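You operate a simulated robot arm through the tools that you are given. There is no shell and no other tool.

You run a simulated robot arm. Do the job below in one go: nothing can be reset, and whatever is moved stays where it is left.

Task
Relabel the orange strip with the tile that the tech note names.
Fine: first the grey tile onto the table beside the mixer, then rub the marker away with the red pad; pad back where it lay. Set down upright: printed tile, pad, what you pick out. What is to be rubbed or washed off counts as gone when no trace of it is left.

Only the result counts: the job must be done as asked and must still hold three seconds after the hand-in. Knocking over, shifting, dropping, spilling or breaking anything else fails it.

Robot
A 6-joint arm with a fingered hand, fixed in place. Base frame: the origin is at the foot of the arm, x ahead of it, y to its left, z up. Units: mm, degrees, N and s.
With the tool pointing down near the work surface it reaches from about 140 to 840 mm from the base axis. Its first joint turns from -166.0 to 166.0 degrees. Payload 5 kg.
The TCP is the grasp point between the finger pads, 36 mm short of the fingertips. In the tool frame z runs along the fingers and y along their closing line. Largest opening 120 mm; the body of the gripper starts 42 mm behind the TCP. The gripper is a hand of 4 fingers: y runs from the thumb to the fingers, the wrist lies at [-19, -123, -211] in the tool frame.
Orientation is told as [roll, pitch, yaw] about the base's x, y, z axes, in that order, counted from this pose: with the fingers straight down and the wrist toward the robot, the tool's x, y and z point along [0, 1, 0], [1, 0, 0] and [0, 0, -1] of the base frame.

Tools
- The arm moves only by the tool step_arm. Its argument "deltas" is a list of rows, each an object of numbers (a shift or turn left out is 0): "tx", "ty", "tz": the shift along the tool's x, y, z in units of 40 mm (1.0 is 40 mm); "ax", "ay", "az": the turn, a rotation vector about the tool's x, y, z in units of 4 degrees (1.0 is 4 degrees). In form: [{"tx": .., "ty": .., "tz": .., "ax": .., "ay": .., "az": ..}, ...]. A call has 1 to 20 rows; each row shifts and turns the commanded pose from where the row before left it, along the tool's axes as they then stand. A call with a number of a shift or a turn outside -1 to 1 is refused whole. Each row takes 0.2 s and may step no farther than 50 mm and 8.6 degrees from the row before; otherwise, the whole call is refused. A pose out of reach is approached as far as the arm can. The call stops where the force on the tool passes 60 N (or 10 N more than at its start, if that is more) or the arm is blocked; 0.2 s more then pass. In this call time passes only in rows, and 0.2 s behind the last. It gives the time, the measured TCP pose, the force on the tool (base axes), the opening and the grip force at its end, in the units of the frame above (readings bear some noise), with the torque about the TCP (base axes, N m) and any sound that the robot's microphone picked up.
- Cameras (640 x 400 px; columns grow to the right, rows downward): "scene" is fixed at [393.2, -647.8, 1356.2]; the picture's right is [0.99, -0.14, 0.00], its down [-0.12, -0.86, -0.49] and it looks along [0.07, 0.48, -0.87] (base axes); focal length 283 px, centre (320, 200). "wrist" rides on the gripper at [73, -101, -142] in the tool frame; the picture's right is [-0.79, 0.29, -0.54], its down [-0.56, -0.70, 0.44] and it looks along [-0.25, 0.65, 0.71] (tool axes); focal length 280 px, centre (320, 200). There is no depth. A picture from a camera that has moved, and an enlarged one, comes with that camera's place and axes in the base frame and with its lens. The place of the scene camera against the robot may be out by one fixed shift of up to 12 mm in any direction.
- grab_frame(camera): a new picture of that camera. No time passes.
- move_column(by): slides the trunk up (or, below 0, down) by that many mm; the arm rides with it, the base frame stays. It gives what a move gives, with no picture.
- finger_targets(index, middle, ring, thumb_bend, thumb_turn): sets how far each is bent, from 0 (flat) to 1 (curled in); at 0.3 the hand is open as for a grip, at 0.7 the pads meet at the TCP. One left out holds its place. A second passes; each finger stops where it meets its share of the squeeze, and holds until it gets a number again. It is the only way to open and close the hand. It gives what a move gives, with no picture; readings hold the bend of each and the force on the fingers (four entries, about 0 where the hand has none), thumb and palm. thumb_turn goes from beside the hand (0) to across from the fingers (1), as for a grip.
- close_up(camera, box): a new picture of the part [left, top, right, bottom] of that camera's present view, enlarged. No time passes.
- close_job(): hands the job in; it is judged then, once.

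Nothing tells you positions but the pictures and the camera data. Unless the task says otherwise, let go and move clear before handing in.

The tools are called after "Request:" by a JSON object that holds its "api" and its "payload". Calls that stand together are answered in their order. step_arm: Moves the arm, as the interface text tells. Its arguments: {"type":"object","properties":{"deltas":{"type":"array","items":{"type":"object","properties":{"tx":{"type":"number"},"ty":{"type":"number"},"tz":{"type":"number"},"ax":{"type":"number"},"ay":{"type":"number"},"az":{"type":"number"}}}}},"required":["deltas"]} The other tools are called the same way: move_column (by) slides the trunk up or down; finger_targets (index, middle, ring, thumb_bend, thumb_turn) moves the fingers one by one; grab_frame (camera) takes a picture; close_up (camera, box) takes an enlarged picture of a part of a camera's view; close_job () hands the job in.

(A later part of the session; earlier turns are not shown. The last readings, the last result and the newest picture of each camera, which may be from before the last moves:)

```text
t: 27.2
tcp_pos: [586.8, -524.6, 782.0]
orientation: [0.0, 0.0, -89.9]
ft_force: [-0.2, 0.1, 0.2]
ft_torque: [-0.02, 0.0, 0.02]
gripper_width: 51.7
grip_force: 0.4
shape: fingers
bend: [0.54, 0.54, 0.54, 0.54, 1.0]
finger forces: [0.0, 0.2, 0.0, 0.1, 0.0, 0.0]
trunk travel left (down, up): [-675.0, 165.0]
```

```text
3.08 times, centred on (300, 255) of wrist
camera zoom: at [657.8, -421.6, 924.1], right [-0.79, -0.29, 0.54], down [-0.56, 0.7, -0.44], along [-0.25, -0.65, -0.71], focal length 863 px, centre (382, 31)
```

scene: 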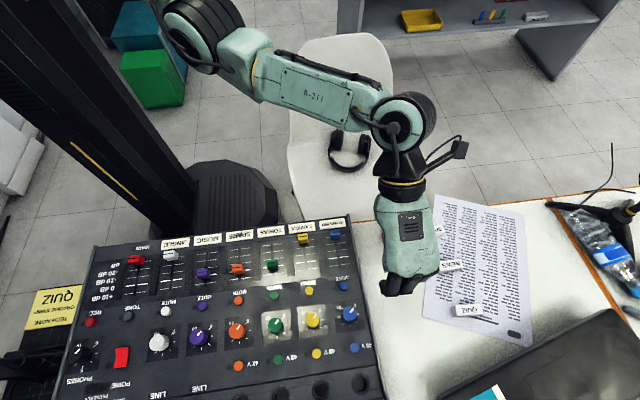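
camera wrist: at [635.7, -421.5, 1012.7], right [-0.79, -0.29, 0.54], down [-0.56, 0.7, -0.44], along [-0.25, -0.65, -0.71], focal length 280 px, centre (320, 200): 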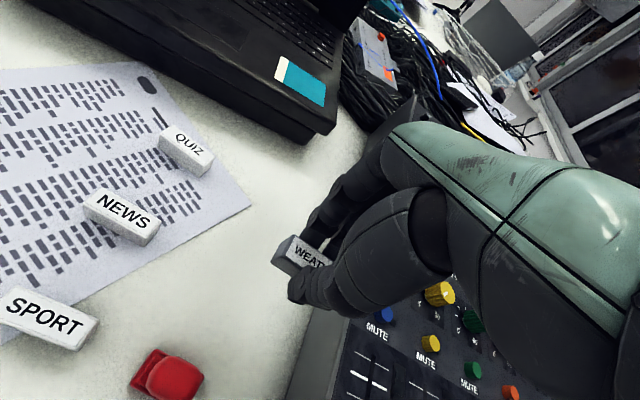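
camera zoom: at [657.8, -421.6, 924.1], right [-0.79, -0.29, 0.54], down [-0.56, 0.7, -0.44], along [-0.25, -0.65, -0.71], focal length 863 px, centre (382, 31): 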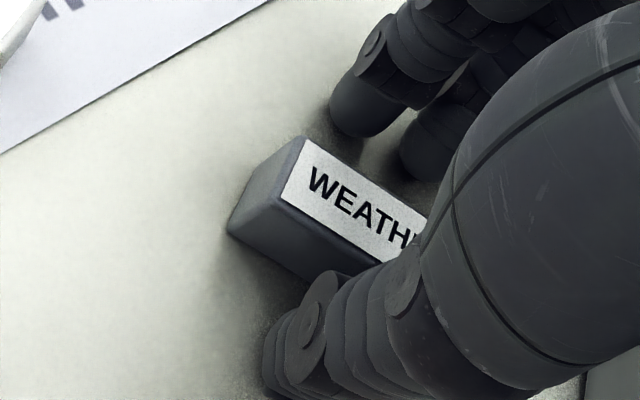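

Released without touching anything. I'll lift straight up and look at the tile and the pad.

Request:
{"api": "step_arm", "payload": {"deltas": [{"tz": -0.3}, {"tz": -0.7}, {"tz": -0.9}, {"tz": -0.9}, {"tz": -0.9}]}}

Request:
{"api": "grab_frame", "payload": {"camera": "wrist"}}

Request:
{"api": "grab_frame", "payload": {"camera": "scene"}}

Request:
{"api": "close_up", "payload": {"camera": "wrist", "box": [100, 310, 240, 400]}}

```text
t: 28.4
tcp_pos: [583.9, -521.3, 930.9]
orientation: [0.0, 0.0, -89.9]
ft_force: [0.4, 0.7, 0.0]
ft_torque: [-0.03, -0.04, 0.02]
gripper_width: 51.8
grip_force: 0.0
shape: fingers
bend: [0.54, 0.54, 0.54, 0.54, 1.0]
finger forces: [0.1, 0.1, 0.0, 0.1, 0.0, 0.1]
trunk travel left (down, up): [-675.0, 165.0]
```

```text
taken
camera wrist: at [655.8, -420.5, 1073.2], right [-0.79, -0.29, 0.54], down [-0.56, 0.7, -0.44], along [-0.25, -0.65, -0.71], focal length 280 px, centre (320, 200)
```

wrist: 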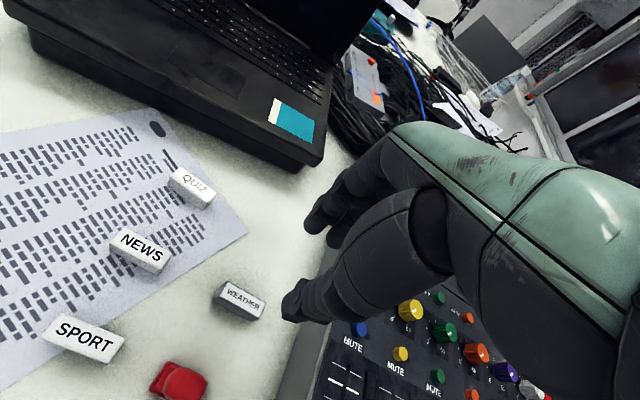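

```text
taken
```

scene: 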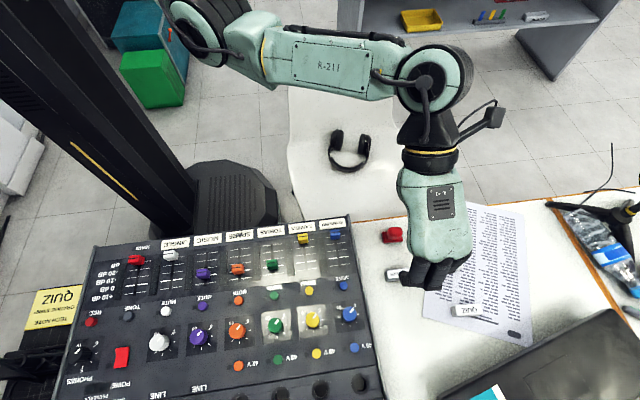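

```text
4.44 times, centred on (170, 355) of wrist
camera zoom: at [655.8, -420.5, 1073.2], right [-0.79, -0.29, 0.54], down [-0.56, 0.7, -0.44], along [-0.25, -0.65, -0.71], focal length 1246 px, centre (987, -489)
```

zoom: 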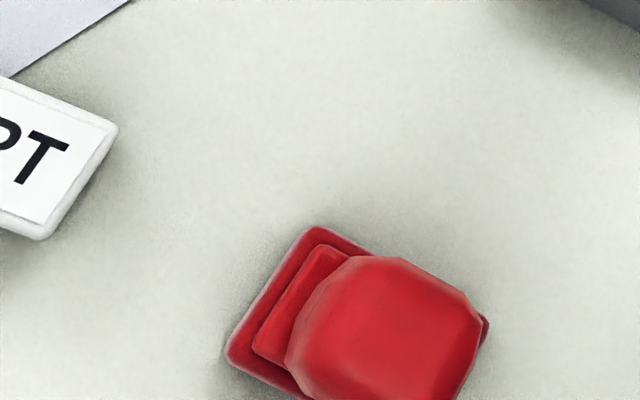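

The grey tile stands upright on the table. Next I move to view the red pad from two positions to get its shape and place accurately.

Request:
{"api": "step_arm", "payload": {"deltas": [{"tx": 0.39, "ty": -0.62}, {"ty": -1}, {"ty": -1}]}}

Request:
{"api": "close_up", "payload": {"camera": "wrist", "box": [190, 220, 320, 330]}}

Request:
{"api": "step_arm", "payload": {"deltas": [{"tx": -0.9}, {"tx": -0.8}, {"tx": -0.8}]}}

Request:
{"api": "close_up", "payload": {"camera": "wrist", "box": [110, 190, 240, 300]}}

Request:
{"api": "grab_frame", "payload": {"camera": "wrist"}}

```text
t: 29.2
tcp_pos: [600.9, -419.3, 930.1]
orientation: [0.1, -0.1, -90.0]
ft_force: [0.2, -0.3, 0.5]
ft_torque: [-0.02, 0.03, 0.0]
gripper_width: 51.5
grip_force: 0.0
shape: fingers
bend: [0.54, 0.54, 0.54, 0.54, 1.0]
finger forces: [0.0, 0.0, 0.0, 0.0, 0.1, 0.0]
trunk travel left (down, up): [-675.0, 165.0]
```

```text
3.64 times, centred on (255, 275) of wrist
camera zoom: at [673.0, -317.3, 1072.0], right [-0.79, -0.29, 0.54], down [-0.56, 0.7, -0.44], along [-0.25, -0.65, -0.71], focal length 1020 px, centre (556, -73)
```

zoom: 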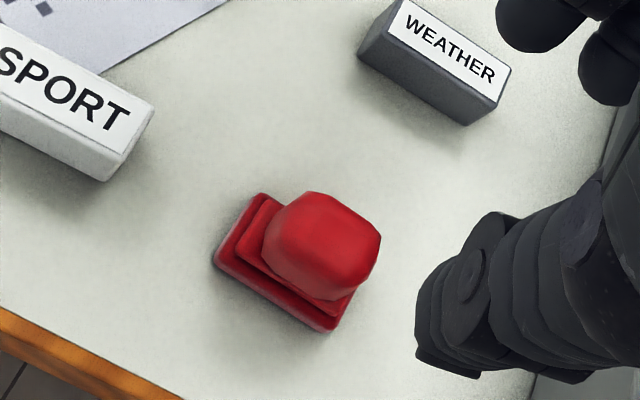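

```text
t: 30.0
tcp_pos: [499.2, -419.4, 929.4]
orientation: [0.0, 0.0, -89.7]
ft_force: [-0.5, -0.1, -0.4]
ft_torque: [-0.01, 0.01, 0.0]
gripper_width: 52.0
grip_force: 0.0
shape: fingers
bend: [0.54, 0.54, 0.54, 0.54, 1.0]
finger forces: [0.0, 0.0, 0.0, 0.0, 0.2, 0.0]
trunk travel left (down, up): [-675.0, 165.0]
```

```text
3.64 times, centred on (175, 245) of wrist
camera zoom: at [571.7, -316.7, 1072.0], right [-0.79, -0.29, 0.54], down [-0.56, 0.7, -0.44], along [-0.25, -0.65, -0.71], focal length 1020 px, centre (847, 36)
```

zoom: 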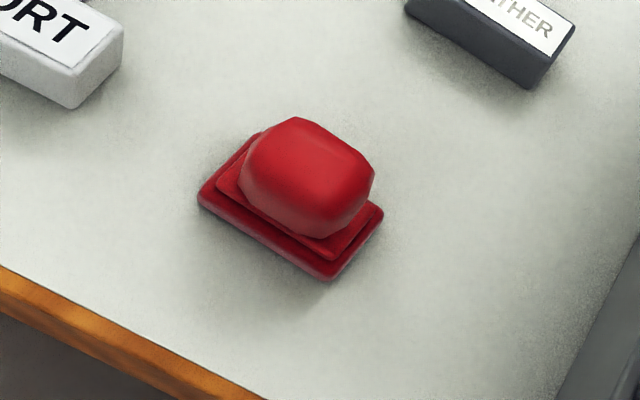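

```text
taken
camera wrist: at [571.7, -316.7, 1072.0], right [-0.79, -0.29, 0.54], down [-0.56, 0.7, -0.44], along [-0.25, -0.65, -0.71], focal length 280 px, centre (320, 200)
```

wrist: 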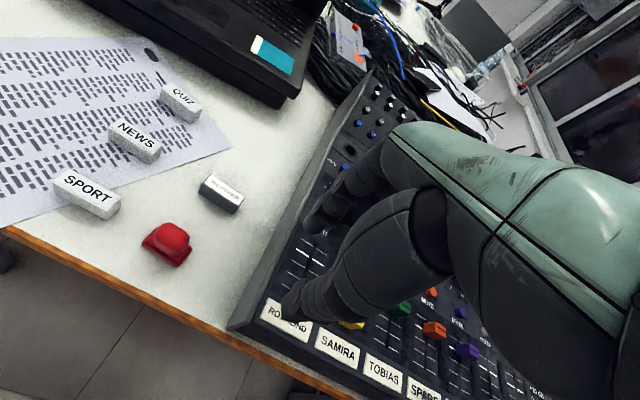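

The pad's base is about 41 x 25 mm, centred near (598, -432) and turned about -4°; its knob is about 30 x 21 mm with the top near z = 782. I'll move above it, turn to match, and check before descending.

Request:
{"api": "step_arm", "payload": {"deltas": [{"tx": 0.9}, {"tx": 0.8}, {"tx": 0.8, "ty": 0.295}, {"tz": 0.9}, {"tz": 0.87}, {"az": 1}]}}

Request:
{"api": "close_up", "payload": {"camera": "wrist", "box": [220, 190, 380, 330]}}

Request:
{"api": "close_up", "payload": {"camera": "scene", "box": [350, 190, 470, 270]}}

```text
t: 31.4
tcp_pos: [600.8, -431.2, 858.1]
orientation: [0.1, 0.0, -94.0]
ft_force: [-0.4, 1.0, 0.2]
ft_torque: [0.0, 0.03, 0.03]
gripper_width: 51.8
grip_force: 0.0
shape: fingers
bend: [0.54, 0.54, 0.54, 0.54, 1.0]
finger forces: [0.0, 0.0, 0.1, 0.1, 0.0, 0.0]
trunk travel left (down, up): [-675.0, 165.0]
```

```text
2.86 times, centred on (300, 260) of wrist
camera zoom: at [680.7, -334.1, 1001.2], right [-0.81, -0.23, 0.54], down [-0.51, 0.74, -0.44], along [-0.3, -0.63, -0.71], focal length 801 px, centre (377, 29)
```

zoom: 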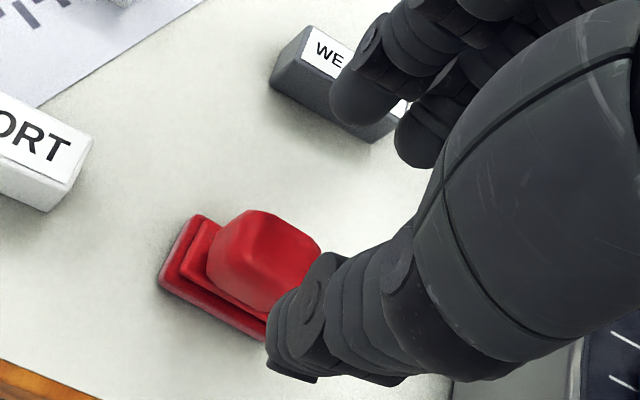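

```text
5.00 times, centred on (410, 230) of scene
camera zoom: at [393.2, -647.8, 1356.2], right [0.99, -0.14, 0.0], down [-0.12, -0.86, -0.49], along [0.07, 0.48, -0.87], focal length 1416 px, centre (-130, 50)
```

zoom: 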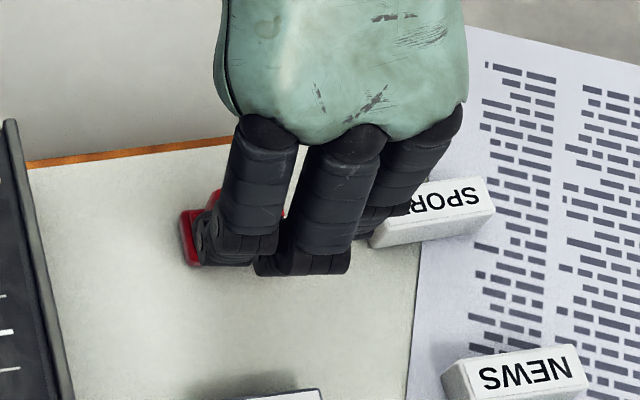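

The hand is above the pad with clear room to SPORT and the grey tile. I'll shift 4.5 mm to centre index and middle on the knob, then lower so the tips are beside the knob and above the base.

Request:
{"api": "step_arm", "payload": {"deltas": [{"tx": -0.11}, {"tz": 0.5}, {"tz": 0.5}, {"tz": 0.3}, {"tz": 0.25}]}}

Request:
{"api": "finger_targets", "payload": {"index": 0.61, "middle": 0.61, "ring": 0.57, "thumb_bend": 0.61}}

Request:
{"api": "close_up", "payload": {"camera": "wrist", "box": [230, 190, 370, 320]}}

Request:
{"api": "close_up", "payload": {"camera": "scene", "box": [360, 200, 460, 270]}}

```text
t: 32.6
tcp_pos: [598.1, -430.7, 797.9]
orientation: [-0.1, 0.0, -94.0]
ft_force: [-0.4, -1.5, 0.6]
ft_torque: [0.03, 0.02, 0.0]
gripper_width: 52.0
grip_force: 0.0
shape: fingers
bend: [0.54, 0.54, 0.54, 0.54, 1.0]
finger forces: [0.0, 0.1, 0.0, 0.0, 0.0, 0.0]
trunk travel left (down, up): [-675.0, 165.0]
```

```text
t: 33.6
tcp_pos: [596.9, -429.5, 797.2]
orientation: [-0.1, 0.0, -94.0]
ft_force: [-0.7, -0.3, -0.8]
ft_torque: [0.02, 0.03, 0.01]
gripper_width: 32.2
grip_force: 0.9
shape: fingers
bend: [0.61, 0.61, 0.56, 0.61, 1.0]
finger forces: [0.1, 0.0, 0.0, 0.1, 0.1, 0.0]
trunk travel left (down, up): [-675.0, 165.0]
```

```text
3.08 times, centred on (300, 255) of wrist
camera zoom: at [676.4, -333.4, 939.4], right [-0.81, -0.23, 0.54], down [-0.51, 0.74, -0.44], along [-0.3, -0.63, -0.71], focal length 863 px, centre (382, 31)
```

zoom: 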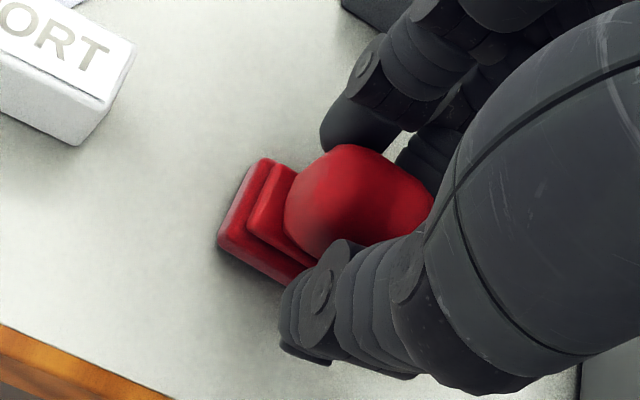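

```text
5.71 times, centred on (410, 235) of scene
camera zoom: at [393.2, -647.8, 1356.2], right [0.99, -0.14, 0.0], down [-0.12, -0.86, -0.49], along [0.07, 0.48, -0.87], focal length 1618 px, centre (-194, 0)
```

zoom: 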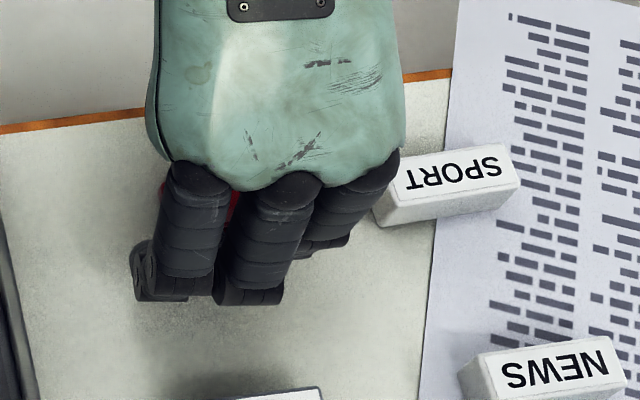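

The knob sits between the fingers. I'll close with index and middle at equal bend so the pad is not twisted.

Request:
{"api": "finger_targets", "payload": {"index": 0.65, "middle": 0.65, "thumb_bend": 0.66}}

Request:
{"api": "close_up", "payload": {"camera": "wrist", "box": [230, 190, 370, 320]}}

```text
t: 34.6
tcp_pos: [596.9, -430.6, 796.9]
orientation: [0.0, -0.1, -94.1]
ft_force: [-0.2, 0.3, -0.2]
ft_torque: [0.03, 0.0, 0.02]
gripper_width: 26.3
grip_force: 3.7
shape: fingers
bend: [0.63, 0.64, 0.56, 0.63, 1.0]
finger forces: [1.8, 1.5, 0.1, 0.0, 3.3, 0.1]
trunk travel left (down, up): [-675.0, 165.0]
```

```text
3.08 times, centred on (300, 255) of wrist
camera zoom: at [676.4, -333.4, 939.3], right [-0.81, -0.23, 0.54], down [-0.51, 0.74, -0.44], along [-0.3, -0.63, -0.71], focal length 863 px, centre (382, 31)
```

zoom: 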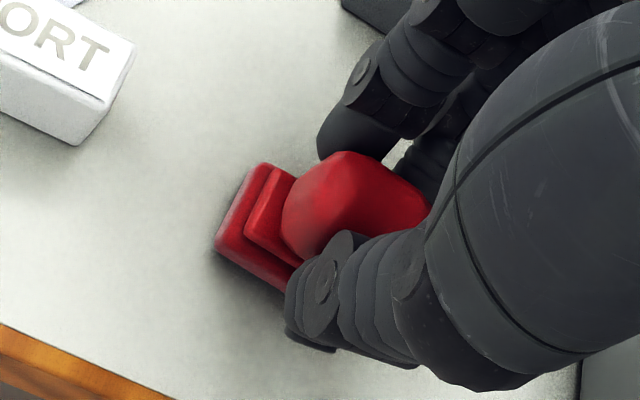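

Request:
{"api": "finger_targets", "payload": {"index": 0.72, "middle": 0.72, "thumb_bend": 0.74}}

Request:
{"api": "close_up", "payload": {"camera": "wrist", "box": [230, 190, 370, 320]}}

```text
t: 35.6
tcp_pos: [597.8, -430.0, 797.5]
orientation: [0.0, 0.0, -94.1]
ft_force: [0.7, -1.0, -0.8]
ft_torque: [0.0, -0.02, -0.02]
gripper_width: 23.7
grip_force: 16.4
shape: fingers
bend: [0.71, 0.66, 0.56, 0.63, 1.0]
finger forces: [8.8, 7.5, 0.1, 0.1, 16.3, 0.0]
trunk travel left (down, up): [-675.0, 165.0]
```

```text
3.08 times, centred on (300, 255) of wrist
camera zoom: at [676.4, -333.4, 939.3], right [-0.81, -0.23, 0.54], down [-0.51, 0.74, -0.44], along [-0.3, -0.63, -0.71], focal length 863 px, centre (382, 31)
```

zoom: 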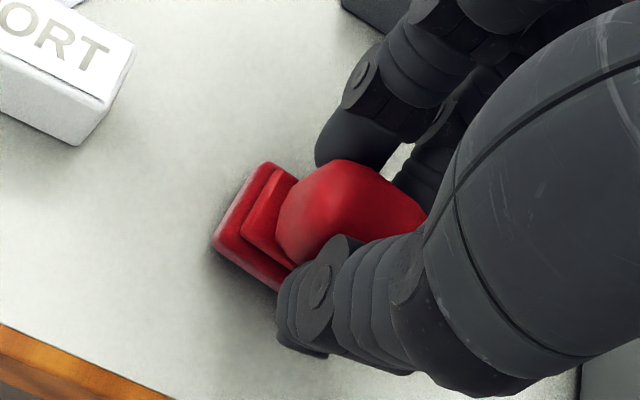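

The pad is held with about 16 N and barely moved. I'll lift it and check.

Request:
{"api": "step_arm", "payload": {"deltas": [{"tz": -0.2}, {"tz": -0.5}, {"tz": -0.9}, {"tz": -0.9}, {"tz": -0.9}]}}

Request:
{"api": "close_up", "payload": {"camera": "wrist", "box": [210, 190, 370, 320]}}

Request:
{"api": "close_up", "payload": {"camera": "scene", "box": [350, 150, 490, 250]}}

```text
t: 36.8
tcp_pos: [595.0, -427.5, 932.9]
orientation: [-0.1, -0.1, -94.0]
ft_force: [0.3, 0.0, -0.3]
ft_torque: [-0.04, 0.05, 0.02]
gripper_width: 23.5
grip_force: 16.6
shape: fingers
bend: [0.71, 0.66, 0.56, 0.63, 1.0]
finger forces: [8.9, 7.4, 0.0, 0.0, 16.2, 0.0]
trunk travel left (down, up): [-675.0, 165.0]
```

```text
3.08 times, centred on (290, 255) of wrist
camera zoom: at [674.9, -331.3, 1075.0], right [-0.81, -0.23, 0.54], down [-0.51, 0.74, -0.44], along [-0.3, -0.63, -0.71], focal length 863 px, centre (412, 31)
```

zoom: 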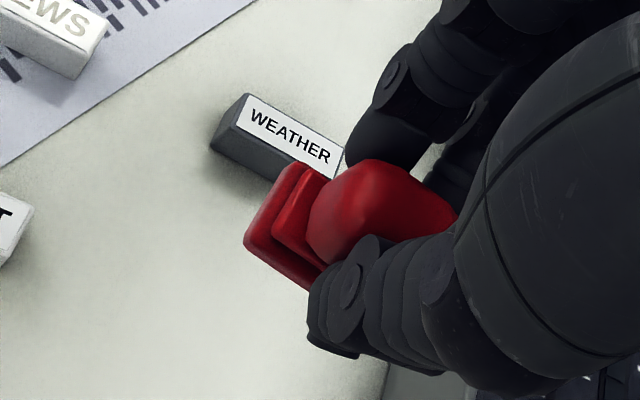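

```text
4.00 times, centred on (420, 200) of scene
camera zoom: at [393.2, -647.8, 1356.2], right [0.99, -0.14, 0.0], down [-0.12, -0.86, -0.49], along [0.07, 0.48, -0.87], focal length 1133 px, centre (-80, 200)
```

zoom: 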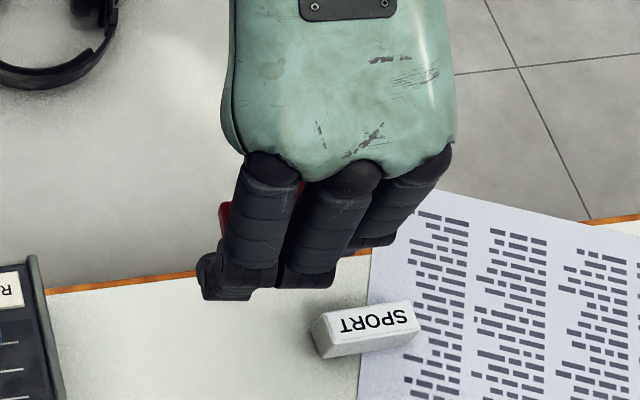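

The pad is securely held. I'll look at the plate's marker before rubbing.

Request:
{"api": "close_up", "payload": {"camera": "scene", "box": [215, 220, 265, 252]}}

Request:
{"api": "close_up", "payload": {"camera": "scene", "box": [150, 205, 360, 330]}}

```text
12.50 times, centred on (240, 236) of scene
camera zoom: at [393.2, -647.8, 1356.2], right [0.99, -0.14, 0.0], down [-0.12, -0.86, -0.49], along [0.07, 0.48, -0.87], focal length 3540 px, centre (1320, -250)
```

zoom: 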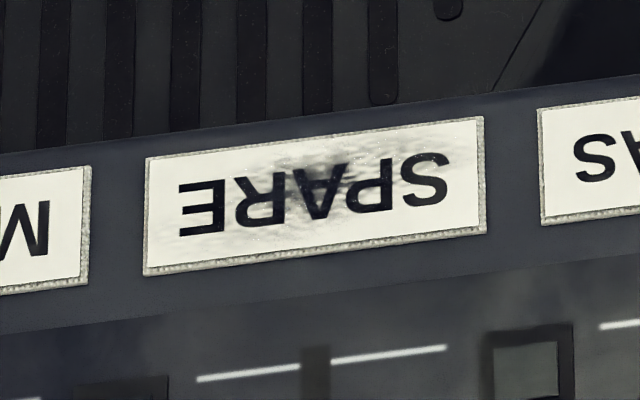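

```text
3.05 times, centred on (255, 268) of scene
camera zoom: at [393.2, -647.8, 1356.2], right [0.99, -0.14, 0.0], down [-0.12, -0.86, -0.49], along [0.07, 0.48, -0.87], focal length 863 px, centre (518, -6)
```

zoom: 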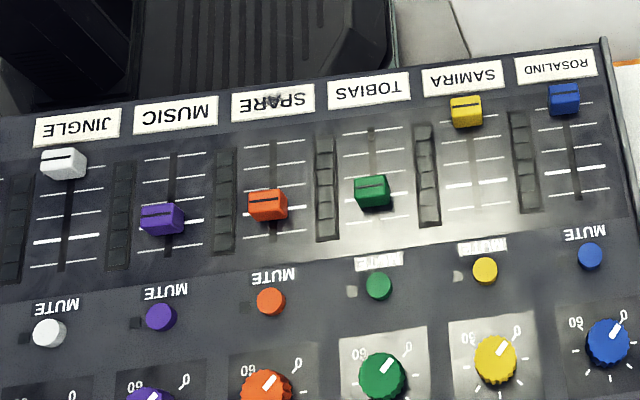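

The plate reads SPARE in smudged marker over most of its width. I'll carry the pad over it, squared to the plate, and stop just above.

Request:
{"api": "step_arm", "payload": {"deltas": [{"az": -0.75}, {"tx": -0.9}, {"tx": -0.9}, {"tx": -0.9}, {"tx": -0.9}, {"tx": -0.9}, {"tx": -0.9}, {"tx": -0.9}, {"tx": -0.9}, {"tx": -0.9}, {"tx": -0.235, "ty": -0.465}, {"tz": 0.5}, {"tz": 0.5}, {"tz": 0.5}]}}

Request:
{"api": "close_up", "payload": {"camera": "wrist", "box": [200, 180, 360, 320]}}

Request:
{"api": "close_up", "payload": {"camera": "scene", "box": [180, 190, 300, 260]}}

```text
t: 39.8
tcp_pos: [263.9, -407.4, 872.2]
orientation: [0.0, -0.1, -91.0]
ft_force: [-0.1, -0.4, -1.1]
ft_torque: [0.04, 0.0, 0.01]
gripper_width: 23.7
grip_force: 16.0
shape: fingers
bend: [0.71, 0.66, 0.56, 0.63, 1.0]
finger forces: [8.8, 7.3, 0.1, 0.0, 16.1, 0.0]
trunk travel left (down, up): [-675.0, 165.0]
```

```text
2.86 times, centred on (280, 250) of wrist
camera zoom: at [338.5, -306.2, 1015.0], right [-0.79, -0.27, 0.54], down [-0.55, 0.71, -0.44], along [-0.26, -0.65, -0.71], focal length 801 px, centre (434, 57)
```

zoom: 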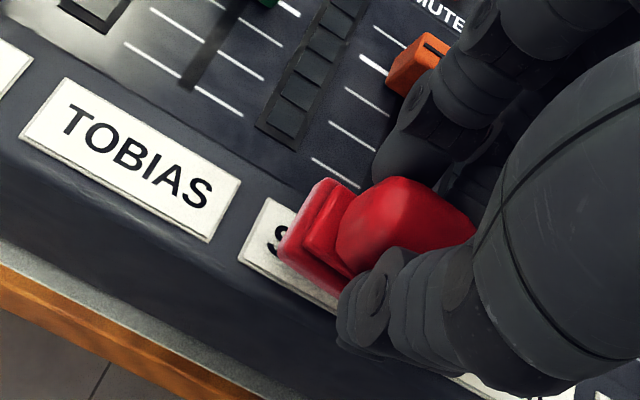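

```text
5.33 times, centred on (240, 225) of scene
camera zoom: at [393.2, -647.8, 1356.2], right [0.99, -0.14, 0.0], down [-0.12, -0.86, -0.49], along [0.07, 0.48, -0.87], focal length 1510 px, centre (747, 67)
```

zoom: 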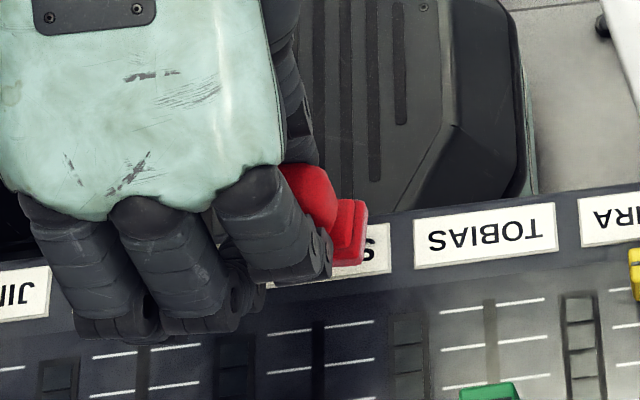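

The pad hangs over the plate about 2 mm too far toward -y. I'll correct that and lower until it touches.

Request:
{"api": "step_arm", "payload": {"deltas": [{"ty": -0.06}, {"tz": 0.15}, {"tz": 0.125}]}}

Request:
{"api": "step_arm", "payload": {"deltas": [{"tz": 0.025}]}}

```text
t: 40.6
tcp_pos: [264.5, -405.6, 861.3]
orientation: [0.0, 0.0, -90.9]
ft_force: [0.1, 0.4, -0.3]
ft_torque: [0.04, 0.0, 0.0]
gripper_width: 23.7
grip_force: 16.0
shape: fingers
bend: [0.71, 0.66, 0.56, 0.63, 1.0]
finger forces: [8.8, 7.2, 0.0, 0.1, 16.0, 0.1]
trunk travel left (down, up): [-675.0, 165.0]
```

```text
t: 41.0
tcp_pos: [264.1, -404.4, 861.7]
orientation: [0.0, 0.0, -90.9]
ft_force: [1.0, 0.3, -0.6]
ft_torque: [0.02, -0.03, 0.01]
gripper_width: 23.5
grip_force: 16.2
shape: fingers
bend: [0.71, 0.66, 0.56, 0.63, 1.0]
finger forces: [8.8, 7.2, 0.1, 0.0, 16.0, 0.0]
trunk travel left (down, up): [-675.0, 165.0]
```

Request:
{"api": "step_arm", "payload": {"deltas": [{"tz": 0.025}]}}

Request:
{"api": "step_arm", "payload": {"deltas": [{"tz": 0.025}]}}

```text
t: 41.4
tcp_pos: [263.7, -404.4, 859.9]
orientation: [0.0, 0.0, -91.0]
ft_force: [-0.4, 0.2, -0.2]
ft_torque: [0.0, 0.01, -0.01]
gripper_width: 23.5
grip_force: 15.5
shape: fingers
bend: [0.71, 0.66, 0.56, 0.63, 1.0]
finger forces: [8.8, 7.2, 0.0, 0.1, 16.0, 0.1]
trunk travel left (down, up): [-675.0, 165.0]
```

```text
t: 41.8
tcp_pos: [262.8, -403.8, 858.7]
orientation: [0.0, 0.0, -91.0]
ft_force: [-0.7, -1.0, 0.5]
ft_torque: [0.03, -0.02, -0.05]
gripper_width: 23.6
grip_force: 16.3
shape: fingers
bend: [0.71, 0.66, 0.56, 0.63, 1.0]
finger forces: [9.0, 7.2, 0.0, 0.0, 16.1, 0.0]
trunk travel left (down, up): [-675.0, 165.0]
```

Request:
{"api": "step_arm", "payload": {"deltas": [{"tz": 0.025}]}}

Request:
{"api": "close_up", "payload": {"camera": "wrist", "box": [220, 200, 340, 300]}}

```text
t: 42.2
tcp_pos: [263.3, -404.9, 858.9]
orientation: [0.0, -0.1, -90.9]
ft_force: [0.2, 1.0, 2.9]
ft_torque: [0.03, -0.03, 0.0]
gripper_width: 23.4
grip_force: 16.3
shape: fingers
bend: [0.71, 0.66, 0.56, 0.64, 1.0]
finger forces: [9.3, 7.3, 0.0, 0.0, 16.4, 0.1]
trunk travel left (down, up): [-675.0, 165.0]
```

```text
4.00 times, centred on (280, 250) of wrist
camera zoom: at [338.0, -303.7, 1001.3], right [-0.79, -0.27, 0.54], down [-0.55, 0.71, -0.44], along [-0.26, -0.65, -0.71], focal length 1122 px, centre (480, 0)
```

zoom: 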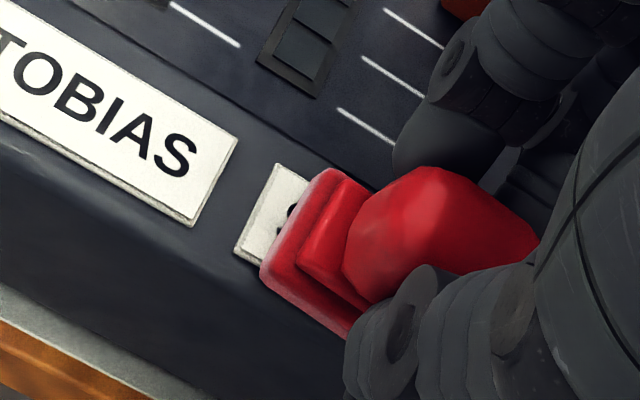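

The pad touches with about 3 N. I'll press slightly more, shift 1.5 mm toward +y, and make a first set of strokes along the plate.

Request:
{"api": "step_arm", "payload": {"deltas": [{"tz": 0.03, "ty": -0.04}, {"tx": 0.17}, {"tx": 0.16}, {"tx": -0.33}, {"tx": -0.33}, {"tx": 0.33}, {"tx": 0.33}, {"tx": -0.33}, {"tx": -0.33}, {"tx": 0.33}]}}

Request:
{"api": "close_up", "payload": {"camera": "wrist", "box": [220, 200, 340, 300]}}

```text
t: 44.4
tcp_pos: [261.4, -403.7, 857.2]
orientation: [0.0, -0.1, -90.9]
ft_force: [-6.4, 0.3, 15.6]
ft_torque: [0.11, 0.21, 0.01]
gripper_width: 23.5
grip_force: 18.5
shape: fingers
bend: [0.71, 0.66, 0.56, 0.64, 1.0]
finger forces: [9.6, 9.6, 0.1, 0.0, 17.7, 0.0]
trunk travel left (down, up): [-675.0, 165.0]
```

```text
4.00 times, centred on (280, 250) of wrist
camera zoom: at [336.3, -302.4, 999.9], right [-0.79, -0.27, 0.54], down [-0.55, 0.71, -0.44], along [-0.26, -0.65, -0.71], focal length 1122 px, centre (480, 0)
```

zoom: 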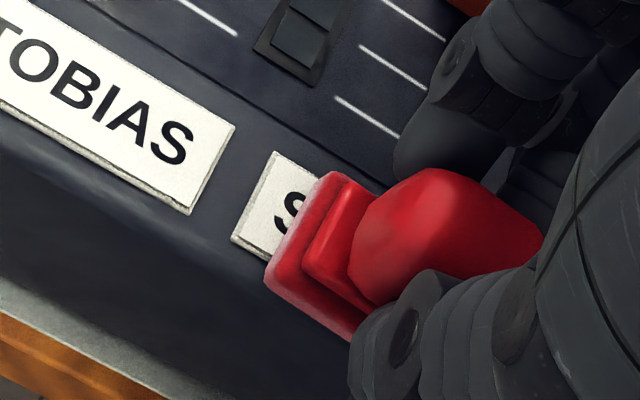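

Rubbing works with about 15 N and the grip holds; I'll ease the pressure slightly and do more strokes, then lift aside to inspect.

Request:
{"api": "step_arm", "payload": {"deltas": [{"tz": -0.008, "tx": 0.3}, {"tx": -0.33}, {"tx": -0.33}, {"tx": 0.33}, {"tx": 0.33, "ty": -0.03}, {"tx": -0.33}, {"tx": -0.33}, {"tx": 0.33}, {"tx": 0.33, "ty": 0.06}, {"tx": -0.33}, {"tx": -0.33}, {"tx": 0.33}, {"tx": 0.33, "ty": -0.03}, {"tx": -0.33}]}}

Request:
{"api": "step_arm", "payload": {"deltas": [{"tz": -0.3}, {"tz": -0.7}, {"tx": -0.8}, {"tx": -0.8}]}}

Request:
{"api": "close_up", "payload": {"camera": "wrist", "box": [150, 180, 310, 280]}}

Request:
{"api": "close_up", "payload": {"camera": "scene", "box": [200, 215, 270, 255]}}

```text
t: 47.4
tcp_pos: [262.5, -401.9, 857.7]
orientation: [0.0, 0.0, -90.8]
ft_force: [4.2, -0.3, 9.4]
ft_torque: [0.04, -0.16, -0.02]
gripper_width: 23.7
grip_force: 17.2
shape: fingers
bend: [0.71, 0.66, 0.56, 0.64, 1.0]
finger forces: [10.5, 7.2, 0.0, 0.0, 16.8, 0.0]
trunk travel left (down, up): [-675.0, 165.0]
```

```text
t: 48.4
tcp_pos: [202.2, -401.9, 897.9]
orientation: [0.0, 0.0, -90.9]
ft_force: [0.0, -0.1, -0.3]
ft_torque: [0.0, 0.05, 0.01]
gripper_width: 23.7
grip_force: 15.9
shape: fingers
bend: [0.71, 0.66, 0.56, 0.64, 1.0]
finger forces: [9.0, 7.1, 0.0, 0.0, 16.2, 0.0]
trunk travel left (down, up): [-675.0, 165.0]
```

```text
4.00 times, centred on (230, 230) of wrist
camera zoom: at [274.6, -302.2, 1039.2], right [-0.79, -0.28, 0.54], down [-0.55, 0.71, -0.44], along [-0.26, -0.65, -0.71], focal length 1122 px, centre (680, 80)
```

zoom: 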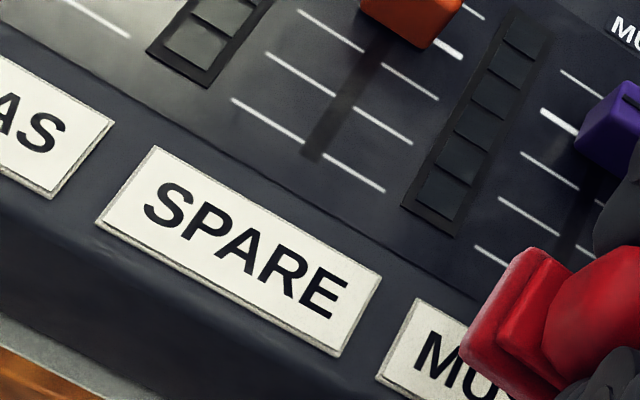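

```text
9.14 times, centred on (235, 235) of scene
camera zoom: at [393.2, -647.8, 1356.2], right [0.99, -0.14, 0.0], down [-0.12, -0.86, -0.49], along [0.07, 0.48, -0.87], focal length 2589 px, centre (1097, -120)
```

zoom: 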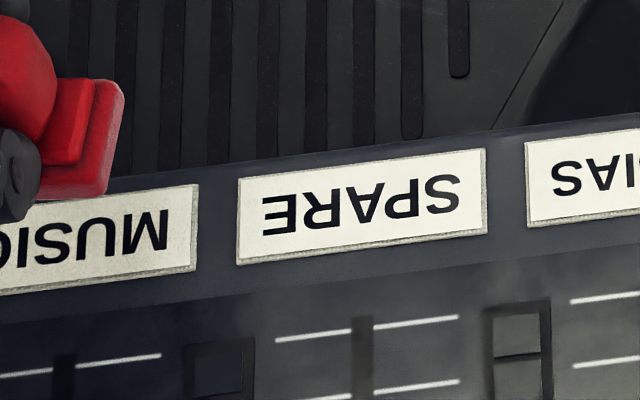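

The scribble is gone and the printed word SPARE is clean. I'll zoom in tightly to be sure no trace is left.

Request:
{"api": "close_up", "payload": {"camera": "wrist", "box": [170, 210, 250, 275]}}

Request:
{"api": "close_up", "payload": {"camera": "scene", "box": [222, 226, 258, 248]}}

Request:
{"api": "grab_frame", "payload": {"camera": "scene"}}

```text
6.15 times, centred on (210, 242) of wrist
camera zoom: at [274.6, -302.2, 1039.2], right [-0.79, -0.28, 0.54], down [-0.55, 0.71, -0.44], along [-0.26, -0.65, -0.71], focal length 1726 px, centre (997, -62)
```

zoom: 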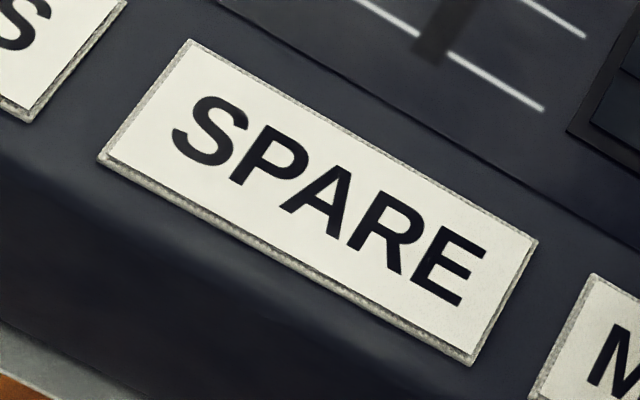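

```text
16.00 times, centred on (240, 237) of scene
camera zoom: at [393.2, -647.8, 1356.2], right [0.99, -0.14, 0.0], down [-0.12, -0.86, -0.49], along [0.07, 0.48, -0.87], focal length 4531 px, centre (1600, -392)
```

zoom: 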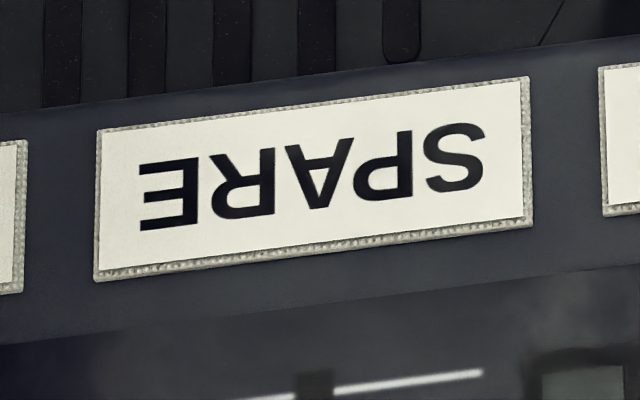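

```text
taken
```

scene: 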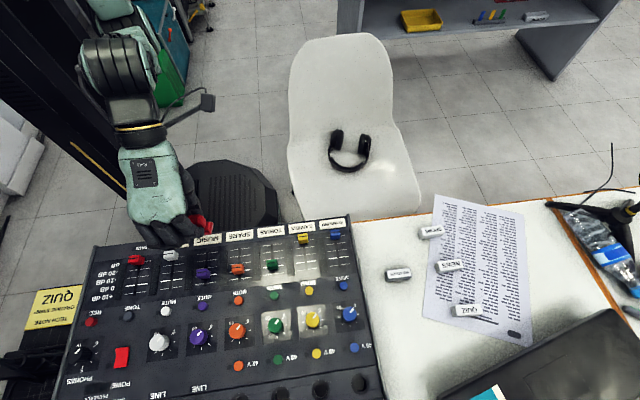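

It looks clean; for certainty I'll add one more short set of strokes at the same pressure, then lift again.

Request:
{"api": "step_arm", "payload": {"deltas": [{"tx": 0.8}, {"tx": 0.8}, {"tz": 0.7}, {"tz": 0.25}, {"tz": 0.05}, {"tx": 0.33}, {"tx": -0.33, "ty": -0.03}, {"tx": -0.33}, {"tx": 0.33, "ty": 0.03}, {"tx": 0.33}, {"tx": -0.33, "ty": 0.03}, {"tx": -0.33}, {"tx": 0.33, "ty": -0.03}, {"tx": 0.33}, {"tx": -0.33}, {"tx": -0.33}, {"tx": 0.33}]}}

Request:
{"api": "step_arm", "payload": {"deltas": [{"tz": -0.3}, {"tz": -0.7}, {"tz": -0.9}]}}

Request:
{"api": "close_up", "payload": {"camera": "wrist", "box": [210, 190, 370, 320]}}

Request:
{"api": "close_up", "payload": {"camera": "scene", "box": [200, 205, 280, 255]}}

```text
t: 52.0
tcp_pos: [261.8, -401.6, 856.8]
orientation: [0.0, 0.0, -91.0]
ft_force: [-3.0, 0.0, 9.7]
ft_torque: [0.07, 0.05, -0.01]
gripper_width: 23.9
grip_force: 17.6
shape: fingers
bend: [0.71, 0.66, 0.56, 0.64, 1.0]
finger forces: [8.9, 8.9, 0.0, 0.0, 17.4, 0.1]
trunk travel left (down, up): [-675.0, 165.0]
```

```text
t: 52.8
tcp_pos: [262.6, -401.3, 933.4]
orientation: [0.1, 0.0, -90.9]
ft_force: [-0.1, -0.6, -0.3]
ft_torque: [0.02, 0.0, -0.07]
gripper_width: 24.0
grip_force: 16.8
shape: fingers
bend: [0.71, 0.66, 0.56, 0.64, 1.0]
finger forces: [8.8, 7.6, 0.0, 0.1, 16.4, 0.0]
trunk travel left (down, up): [-675.0, 165.0]
```

```text
3.08 times, centred on (290, 255) of wrist
camera zoom: at [337.4, -301.0, 1076.1], right [-0.79, -0.28, 0.54], down [-0.55, 0.71, -0.44], along [-0.26, -0.65, -0.71], focal length 863 px, centre (412, 31)
```

zoom: 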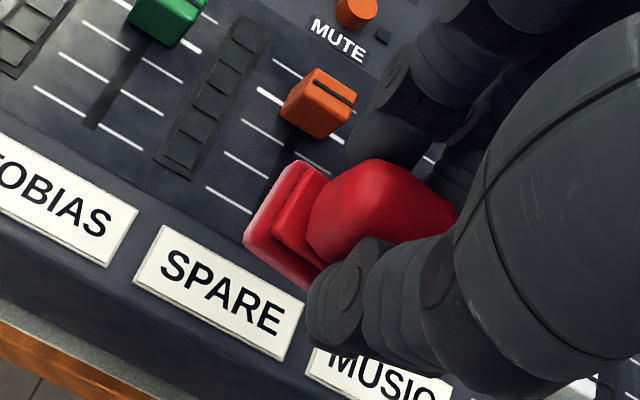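

```text
8.00 times, centred on (240, 230) of scene
camera zoom: at [393.2, -647.8, 1356.2], right [0.99, -0.14, 0.0], down [-0.12, -0.86, -0.49], along [0.07, 0.48, -0.87], focal length 2266 px, centre (960, -40)
```

zoom: 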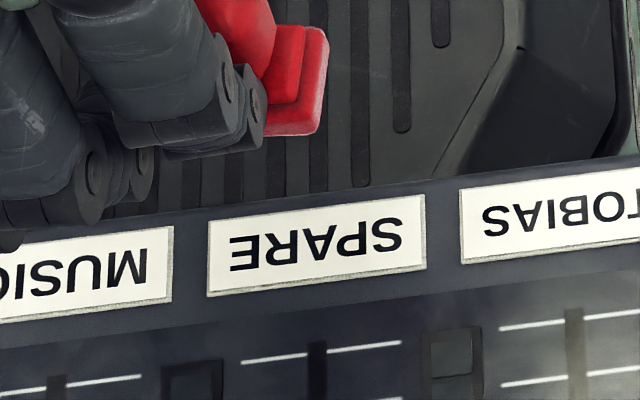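

The field is clean and the pad sits unchanged in the grip. I'll carry the pad back to the exact pose where I picked it up and lower it.

Request:
{"api": "step_arm", "payload": {"deltas": [{"tx": 0.93}, {"tx": 0.93}, {"tx": 0.93}, {"tx": 0.93}, {"tx": 0.93}, {"tx": 0.93}, {"tx": 0.93}, {"tx": 0.93}, {"tx": 0.926, "ty": 0.3}, {"ty": 0.264}, {"az": 0.75}, {"tz": 0.9}, {"tz": 0.9}, {"tz": 0.9}, {"tz": 0.4}]}}

Request:
{"api": "close_up", "payload": {"camera": "wrist", "box": [200, 180, 370, 320]}}

Request:
{"api": "close_up", "payload": {"camera": "scene", "box": [360, 200, 460, 290]}}

```text
t: 56.0
tcp_pos: [596.0, -431.3, 810.1]
orientation: [0.0, 0.1, -93.9]
ft_force: [0.0, 0.2, -0.6]
ft_torque: [-0.01, 0.0, -0.03]
gripper_width: 23.7
grip_force: 15.9
shape: fingers
bend: [0.71, 0.66, 0.56, 0.64, 1.0]
finger forces: [8.4, 7.2, 0.0, 0.0, 15.8, 0.0]
trunk travel left (down, up): [-675.0, 165.0]
```

```text
2.86 times, centred on (285, 250) of wrist
camera zoom: at [676.0, -334.2, 952.0], right [-0.81, -0.23, 0.54], down [-0.51, 0.74, -0.44], along [-0.3, -0.63, -0.71], focal length 801 px, centre (420, 57)
```

zoom: 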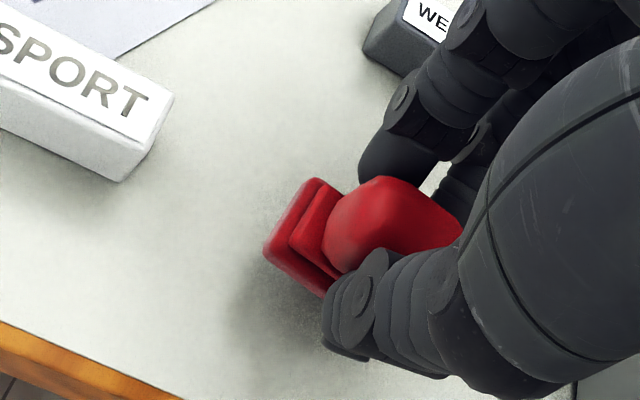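

```text
4.44 times, centred on (410, 245) of scene
camera zoom: at [393.2, -647.8, 1356.2], right [0.99, -0.14, 0.0], down [-0.12, -0.86, -0.49], along [0.07, 0.48, -0.87], focal length 1259 px, centre (-80, 0)
```

zoom: 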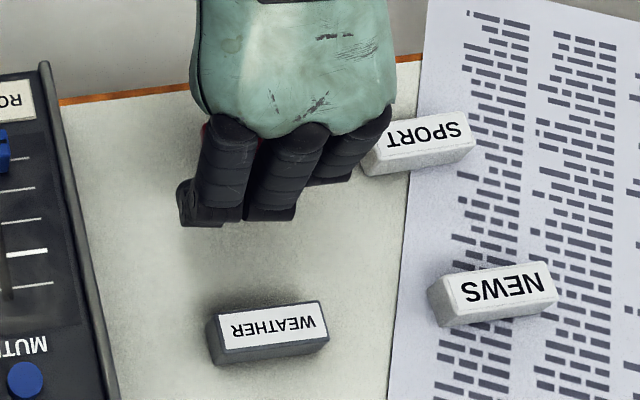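

Request:
{"api": "step_arm", "payload": {"deltas": [{"tz": 0.15}, {"tz": 0.1}, {"tz": 0.05}]}}

Request:
{"api": "step_arm", "payload": {"deltas": [{"tz": 0.025}]}}

Request:
{"api": "step_arm", "payload": {"deltas": [{"tz": 0.025}]}}

```text
t: 56.8
tcp_pos: [596.9, -429.7, 798.2]
orientation: [-0.1, 0.0, -94.0]
ft_force: [0.1, -0.6, -0.4]
ft_torque: [0.01, -0.01, 0.03]
gripper_width: 23.6
grip_force: 15.6
shape: fingers
bend: [0.71, 0.66, 0.56, 0.64, 1.0]
finger forces: [8.5, 7.2, 0.0, 0.0, 15.8, 0.0]
trunk travel left (down, up): [-675.0, 165.0]
```

```text
t: 57.2
tcp_pos: [597.3, -430.5, 796.2]
orientation: [0.0, -0.1, -93.9]
ft_force: [0.1, -0.9, -1.3]
ft_torque: [-0.02, 0.03, 0.01]
gripper_width: 23.7
grip_force: 15.9
shape: fingers
bend: [0.71, 0.66, 0.56, 0.64, 1.0]
finger forces: [8.5, 7.1, 0.0, 0.1, 15.8, 0.0]
trunk travel left (down, up): [-675.0, 165.0]
```

```text
t: 57.6
tcp_pos: [597.3, -429.7, 795.9]
orientation: [0.0, 0.1, -93.9]
ft_force: [-0.9, 0.6, 0.7]
ft_torque: [-0.01, -0.01, -0.02]
gripper_width: 23.7
grip_force: 16.4
shape: fingers
bend: [0.71, 0.66, 0.56, 0.64, 1.0]
finger forces: [8.4, 7.5, 0.1, 0.1, 15.9, 0.0]
trunk travel left (down, up): [-675.0, 165.0]
```

Request:
{"api": "step_arm", "payload": {"deltas": [{"tz": 0.02}]}}

Request:
{"api": "close_up", "payload": {"camera": "wrist", "box": [230, 190, 370, 320]}}

```text
t: 58.0
tcp_pos: [597.7, -429.6, 795.2]
orientation: [0.1, 0.0, -93.9]
ft_force: [-0.1, 0.5, 2.6]
ft_torque: [0.07, -0.01, 0.02]
gripper_width: 23.8
grip_force: 16.0
shape: fingers
bend: [0.71, 0.66, 0.56, 0.64, 1.0]
finger forces: [8.6, 7.4, 0.0, 0.1, 15.7, 0.1]
trunk travel left (down, up): [-675.0, 165.0]
```

```text
3.08 times, centred on (300, 255) of wrist
camera zoom: at [676.4, -333.8, 938.0], right [-0.81, -0.23, 0.54], down [-0.51, 0.74, -0.44], along [-0.3, -0.63, -0.71], focal length 863 px, centre (382, 31)
```

zoom: 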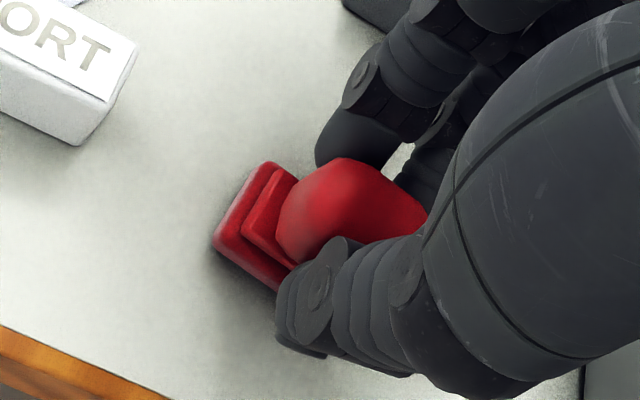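

The pad touches the table where it lay, matching the earlier picture. I'll release it gently and back the fingers off.

Request:
{"api": "finger_targets", "payload": {"index": 0.62, "middle": 0.61, "thumb_bend": 0.6}}

Request:
{"api": "finger_targets", "payload": {"index": 0.54, "middle": 0.54, "ring": 0.54, "thumb_bend": 0.54}}

Request:
{"api": "close_up", "payload": {"camera": "wrist", "box": [230, 190, 370, 320]}}

```text
t: 59.0
tcp_pos: [596.8, -432.2, 795.4]
orientation: [0.0, 0.0, -93.9]
ft_force: [0.0, -0.1, 0.5]
ft_torque: [0.0, 0.01, 0.02]
gripper_width: 31.2
grip_force: 0.0
shape: fingers
bend: [0.62, 0.61, 0.56, 0.6, 1.0]
finger forces: [0.0, 0.0, 0.0, 0.1, 0.1, 0.1]
trunk travel left (down, up): [-675.0, 165.0]
```

```text
t: 60.0
tcp_pos: [597.0, -430.0, 794.7]
orientation: [0.0, 0.0, -94.0]
ft_force: [0.9, 0.5, -1.0]
ft_torque: [-0.02, -0.01, 0.02]
gripper_width: 51.2
grip_force: 0.0
shape: fingers
bend: [0.54, 0.54, 0.54, 0.54, 1.0]
finger forces: [0.1, 0.0, 0.0, 0.0, 0.0, 0.0]
trunk travel left (down, up): [-675.0, 165.0]
```

```text
3.08 times, centred on (300, 255) of wrist
camera zoom: at [676.5, -333.9, 937.4], right [-0.81, -0.23, 0.54], down [-0.51, 0.74, -0.44], along [-0.3, -0.63, -0.71], focal length 863 px, centre (382, 31)
```

zoom: 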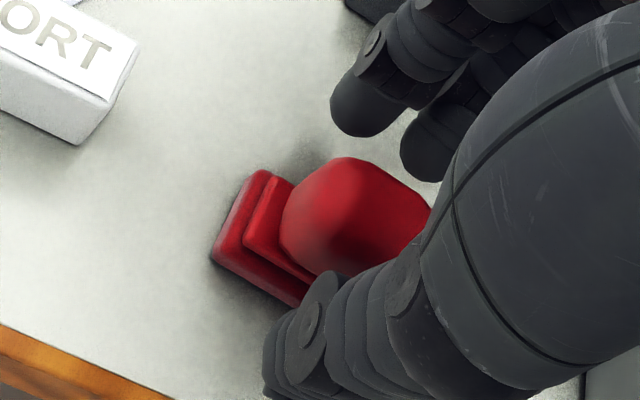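

The pad is free and upright. I'll lift clear and compare its place with the first picture.

Request:
{"api": "step_arm", "payload": {"deltas": [{"tz": -0.3}, {"tz": -0.7}, {"tz": -0.9}, {"tz": -0.9}, {"tz": -0.6}, {"ty": 0.9}, {"ty": 0.9}, {"ty": 0.9}]}}

Request:
{"api": "close_up", "payload": {"camera": "scene", "box": [370, 215, 420, 255]}}

Request:
{"api": "grab_frame", "payload": {"camera": "wrist"}}

Request:
{"api": "grab_frame", "payload": {"camera": "scene"}}

```text
t: 61.8
tcp_pos: [587.1, -539.2, 929.4]
orientation: [0.0, 0.1, -94.0]
ft_force: [0.6, 0.9, -0.5]
ft_torque: [0.01, -0.01, 0.02]
gripper_width: 51.8
grip_force: 0.0
shape: fingers
bend: [0.54, 0.54, 0.54, 0.54, 1.0]
finger forces: [0.1, 0.0, 0.0, 0.0, 0.0, 0.0]
trunk travel left (down, up): [-675.0, 165.0]
```

```text
10.00 times, centred on (395, 235) of scene
camera zoom: at [393.2, -647.8, 1356.2], right [0.99, -0.14, 0.0], down [-0.12, -0.86, -0.49], along [0.07, 0.48, -0.87], focal length 2832 px, centre (-430, -150)
```

zoom: 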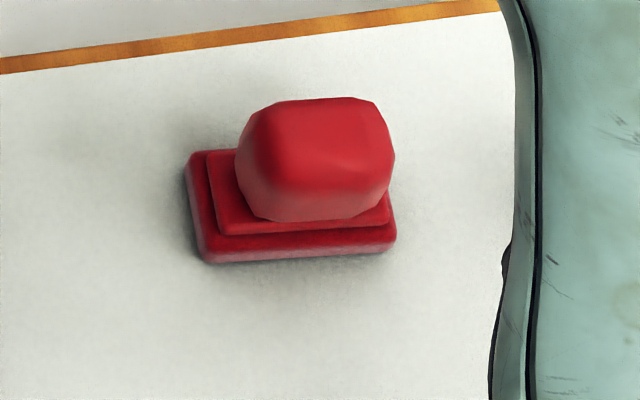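

```text
taken
camera wrist: at [667.0, -443.0, 1072.4], right [-0.81, -0.23, 0.54], down [-0.51, 0.74, -0.44], along [-0.3, -0.63, -0.72], focal length 280 px, centre (320, 200)
```

wrist: 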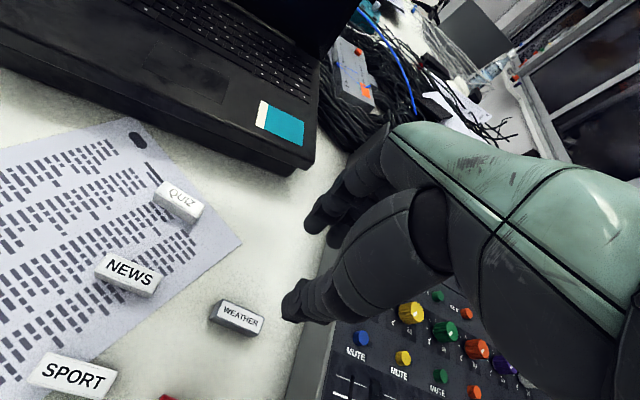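

```text
taken
```

scene: 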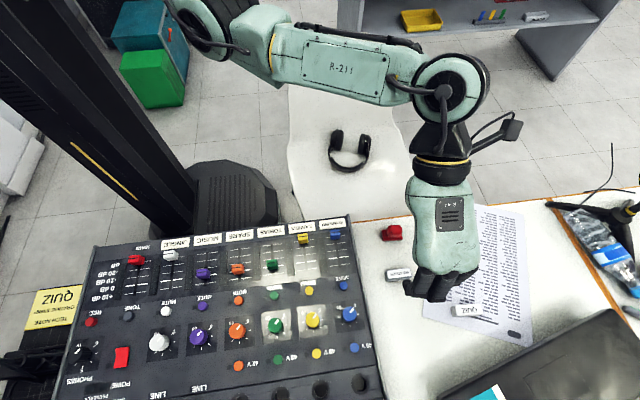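

The pad is back at its spot upright, but about 5–6 mm toward +y from where it first lay. I'll regrip it in the same way and set it back that small amount.

Request:
{"api": "step_arm", "payload": {"deltas": [{"ty": -0.9}, {"ty": -0.9}, {"ty": -0.9}, {"tz": 0.9}, {"tz": 0.9}, {"tz": 0.9}, {"tz": 0.4}, {"tz": 0.28}]}}

Request:
{"api": "finger_targets", "payload": {"index": 0.62, "middle": 0.61, "ring": 0.56, "thumb_bend": 0.61}}

Request:
{"api": "finger_targets", "payload": {"index": 0.71, "middle": 0.7, "thumb_bend": 0.7}}

Request:
{"api": "close_up", "payload": {"camera": "wrist", "box": [230, 190, 370, 320]}}

```text
t: 63.6
tcp_pos: [596.1, -429.6, 794.3]
orientation: [0.0, 0.0, -93.9]
ft_force: [0.0, -0.6, 0.1]
ft_torque: [-0.02, 0.03, 0.0]
gripper_width: 51.7
grip_force: 0.1
shape: fingers
bend: [0.54, 0.54, 0.54, 0.54, 1.0]
finger forces: [0.0, 0.0, 0.1, 0.0, 0.0, 0.0]
trunk travel left (down, up): [-675.0, 165.0]
```

```text
t: 64.6
tcp_pos: [595.0, -429.7, 794.4]
orientation: [0.0, 0.0, -94.1]
ft_force: [-0.4, 0.1, -0.4]
ft_torque: [-0.02, 0.01, 0.01]
gripper_width: 30.8
grip_force: 0.3
shape: fingers
bend: [0.62, 0.61, 0.56, 0.61, 1.0]
finger forces: [0.0, 0.0, 0.1, 0.0, 0.1, 0.1]
trunk travel left (down, up): [-675.0, 165.0]
```

```text
t: 65.6
tcp_pos: [594.8, -429.7, 795.2]
orientation: [0.0, 0.0, -94.1]
ft_force: [0.3, -0.5, 0.5]
ft_torque: [0.03, 0.0, 0.04]
gripper_width: 24.0
grip_force: 10.8
shape: fingers
bend: [0.65, 0.67, 0.56, 0.63, 1.0]
finger forces: [5.8, 4.5, 0.0, 0.0, 10.1, 0.1]
trunk travel left (down, up): [-675.0, 165.0]
```

```text
3.08 times, centred on (300, 255) of wrist
camera zoom: at [674.5, -333.8, 937.2], right [-0.81, -0.23, 0.54], down [-0.51, 0.74, -0.44], along [-0.3, -0.63, -0.71], focal length 863 px, centre (382, 31)
```

zoom: 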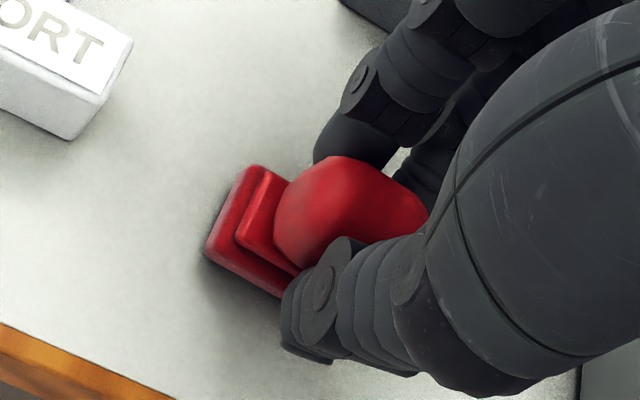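

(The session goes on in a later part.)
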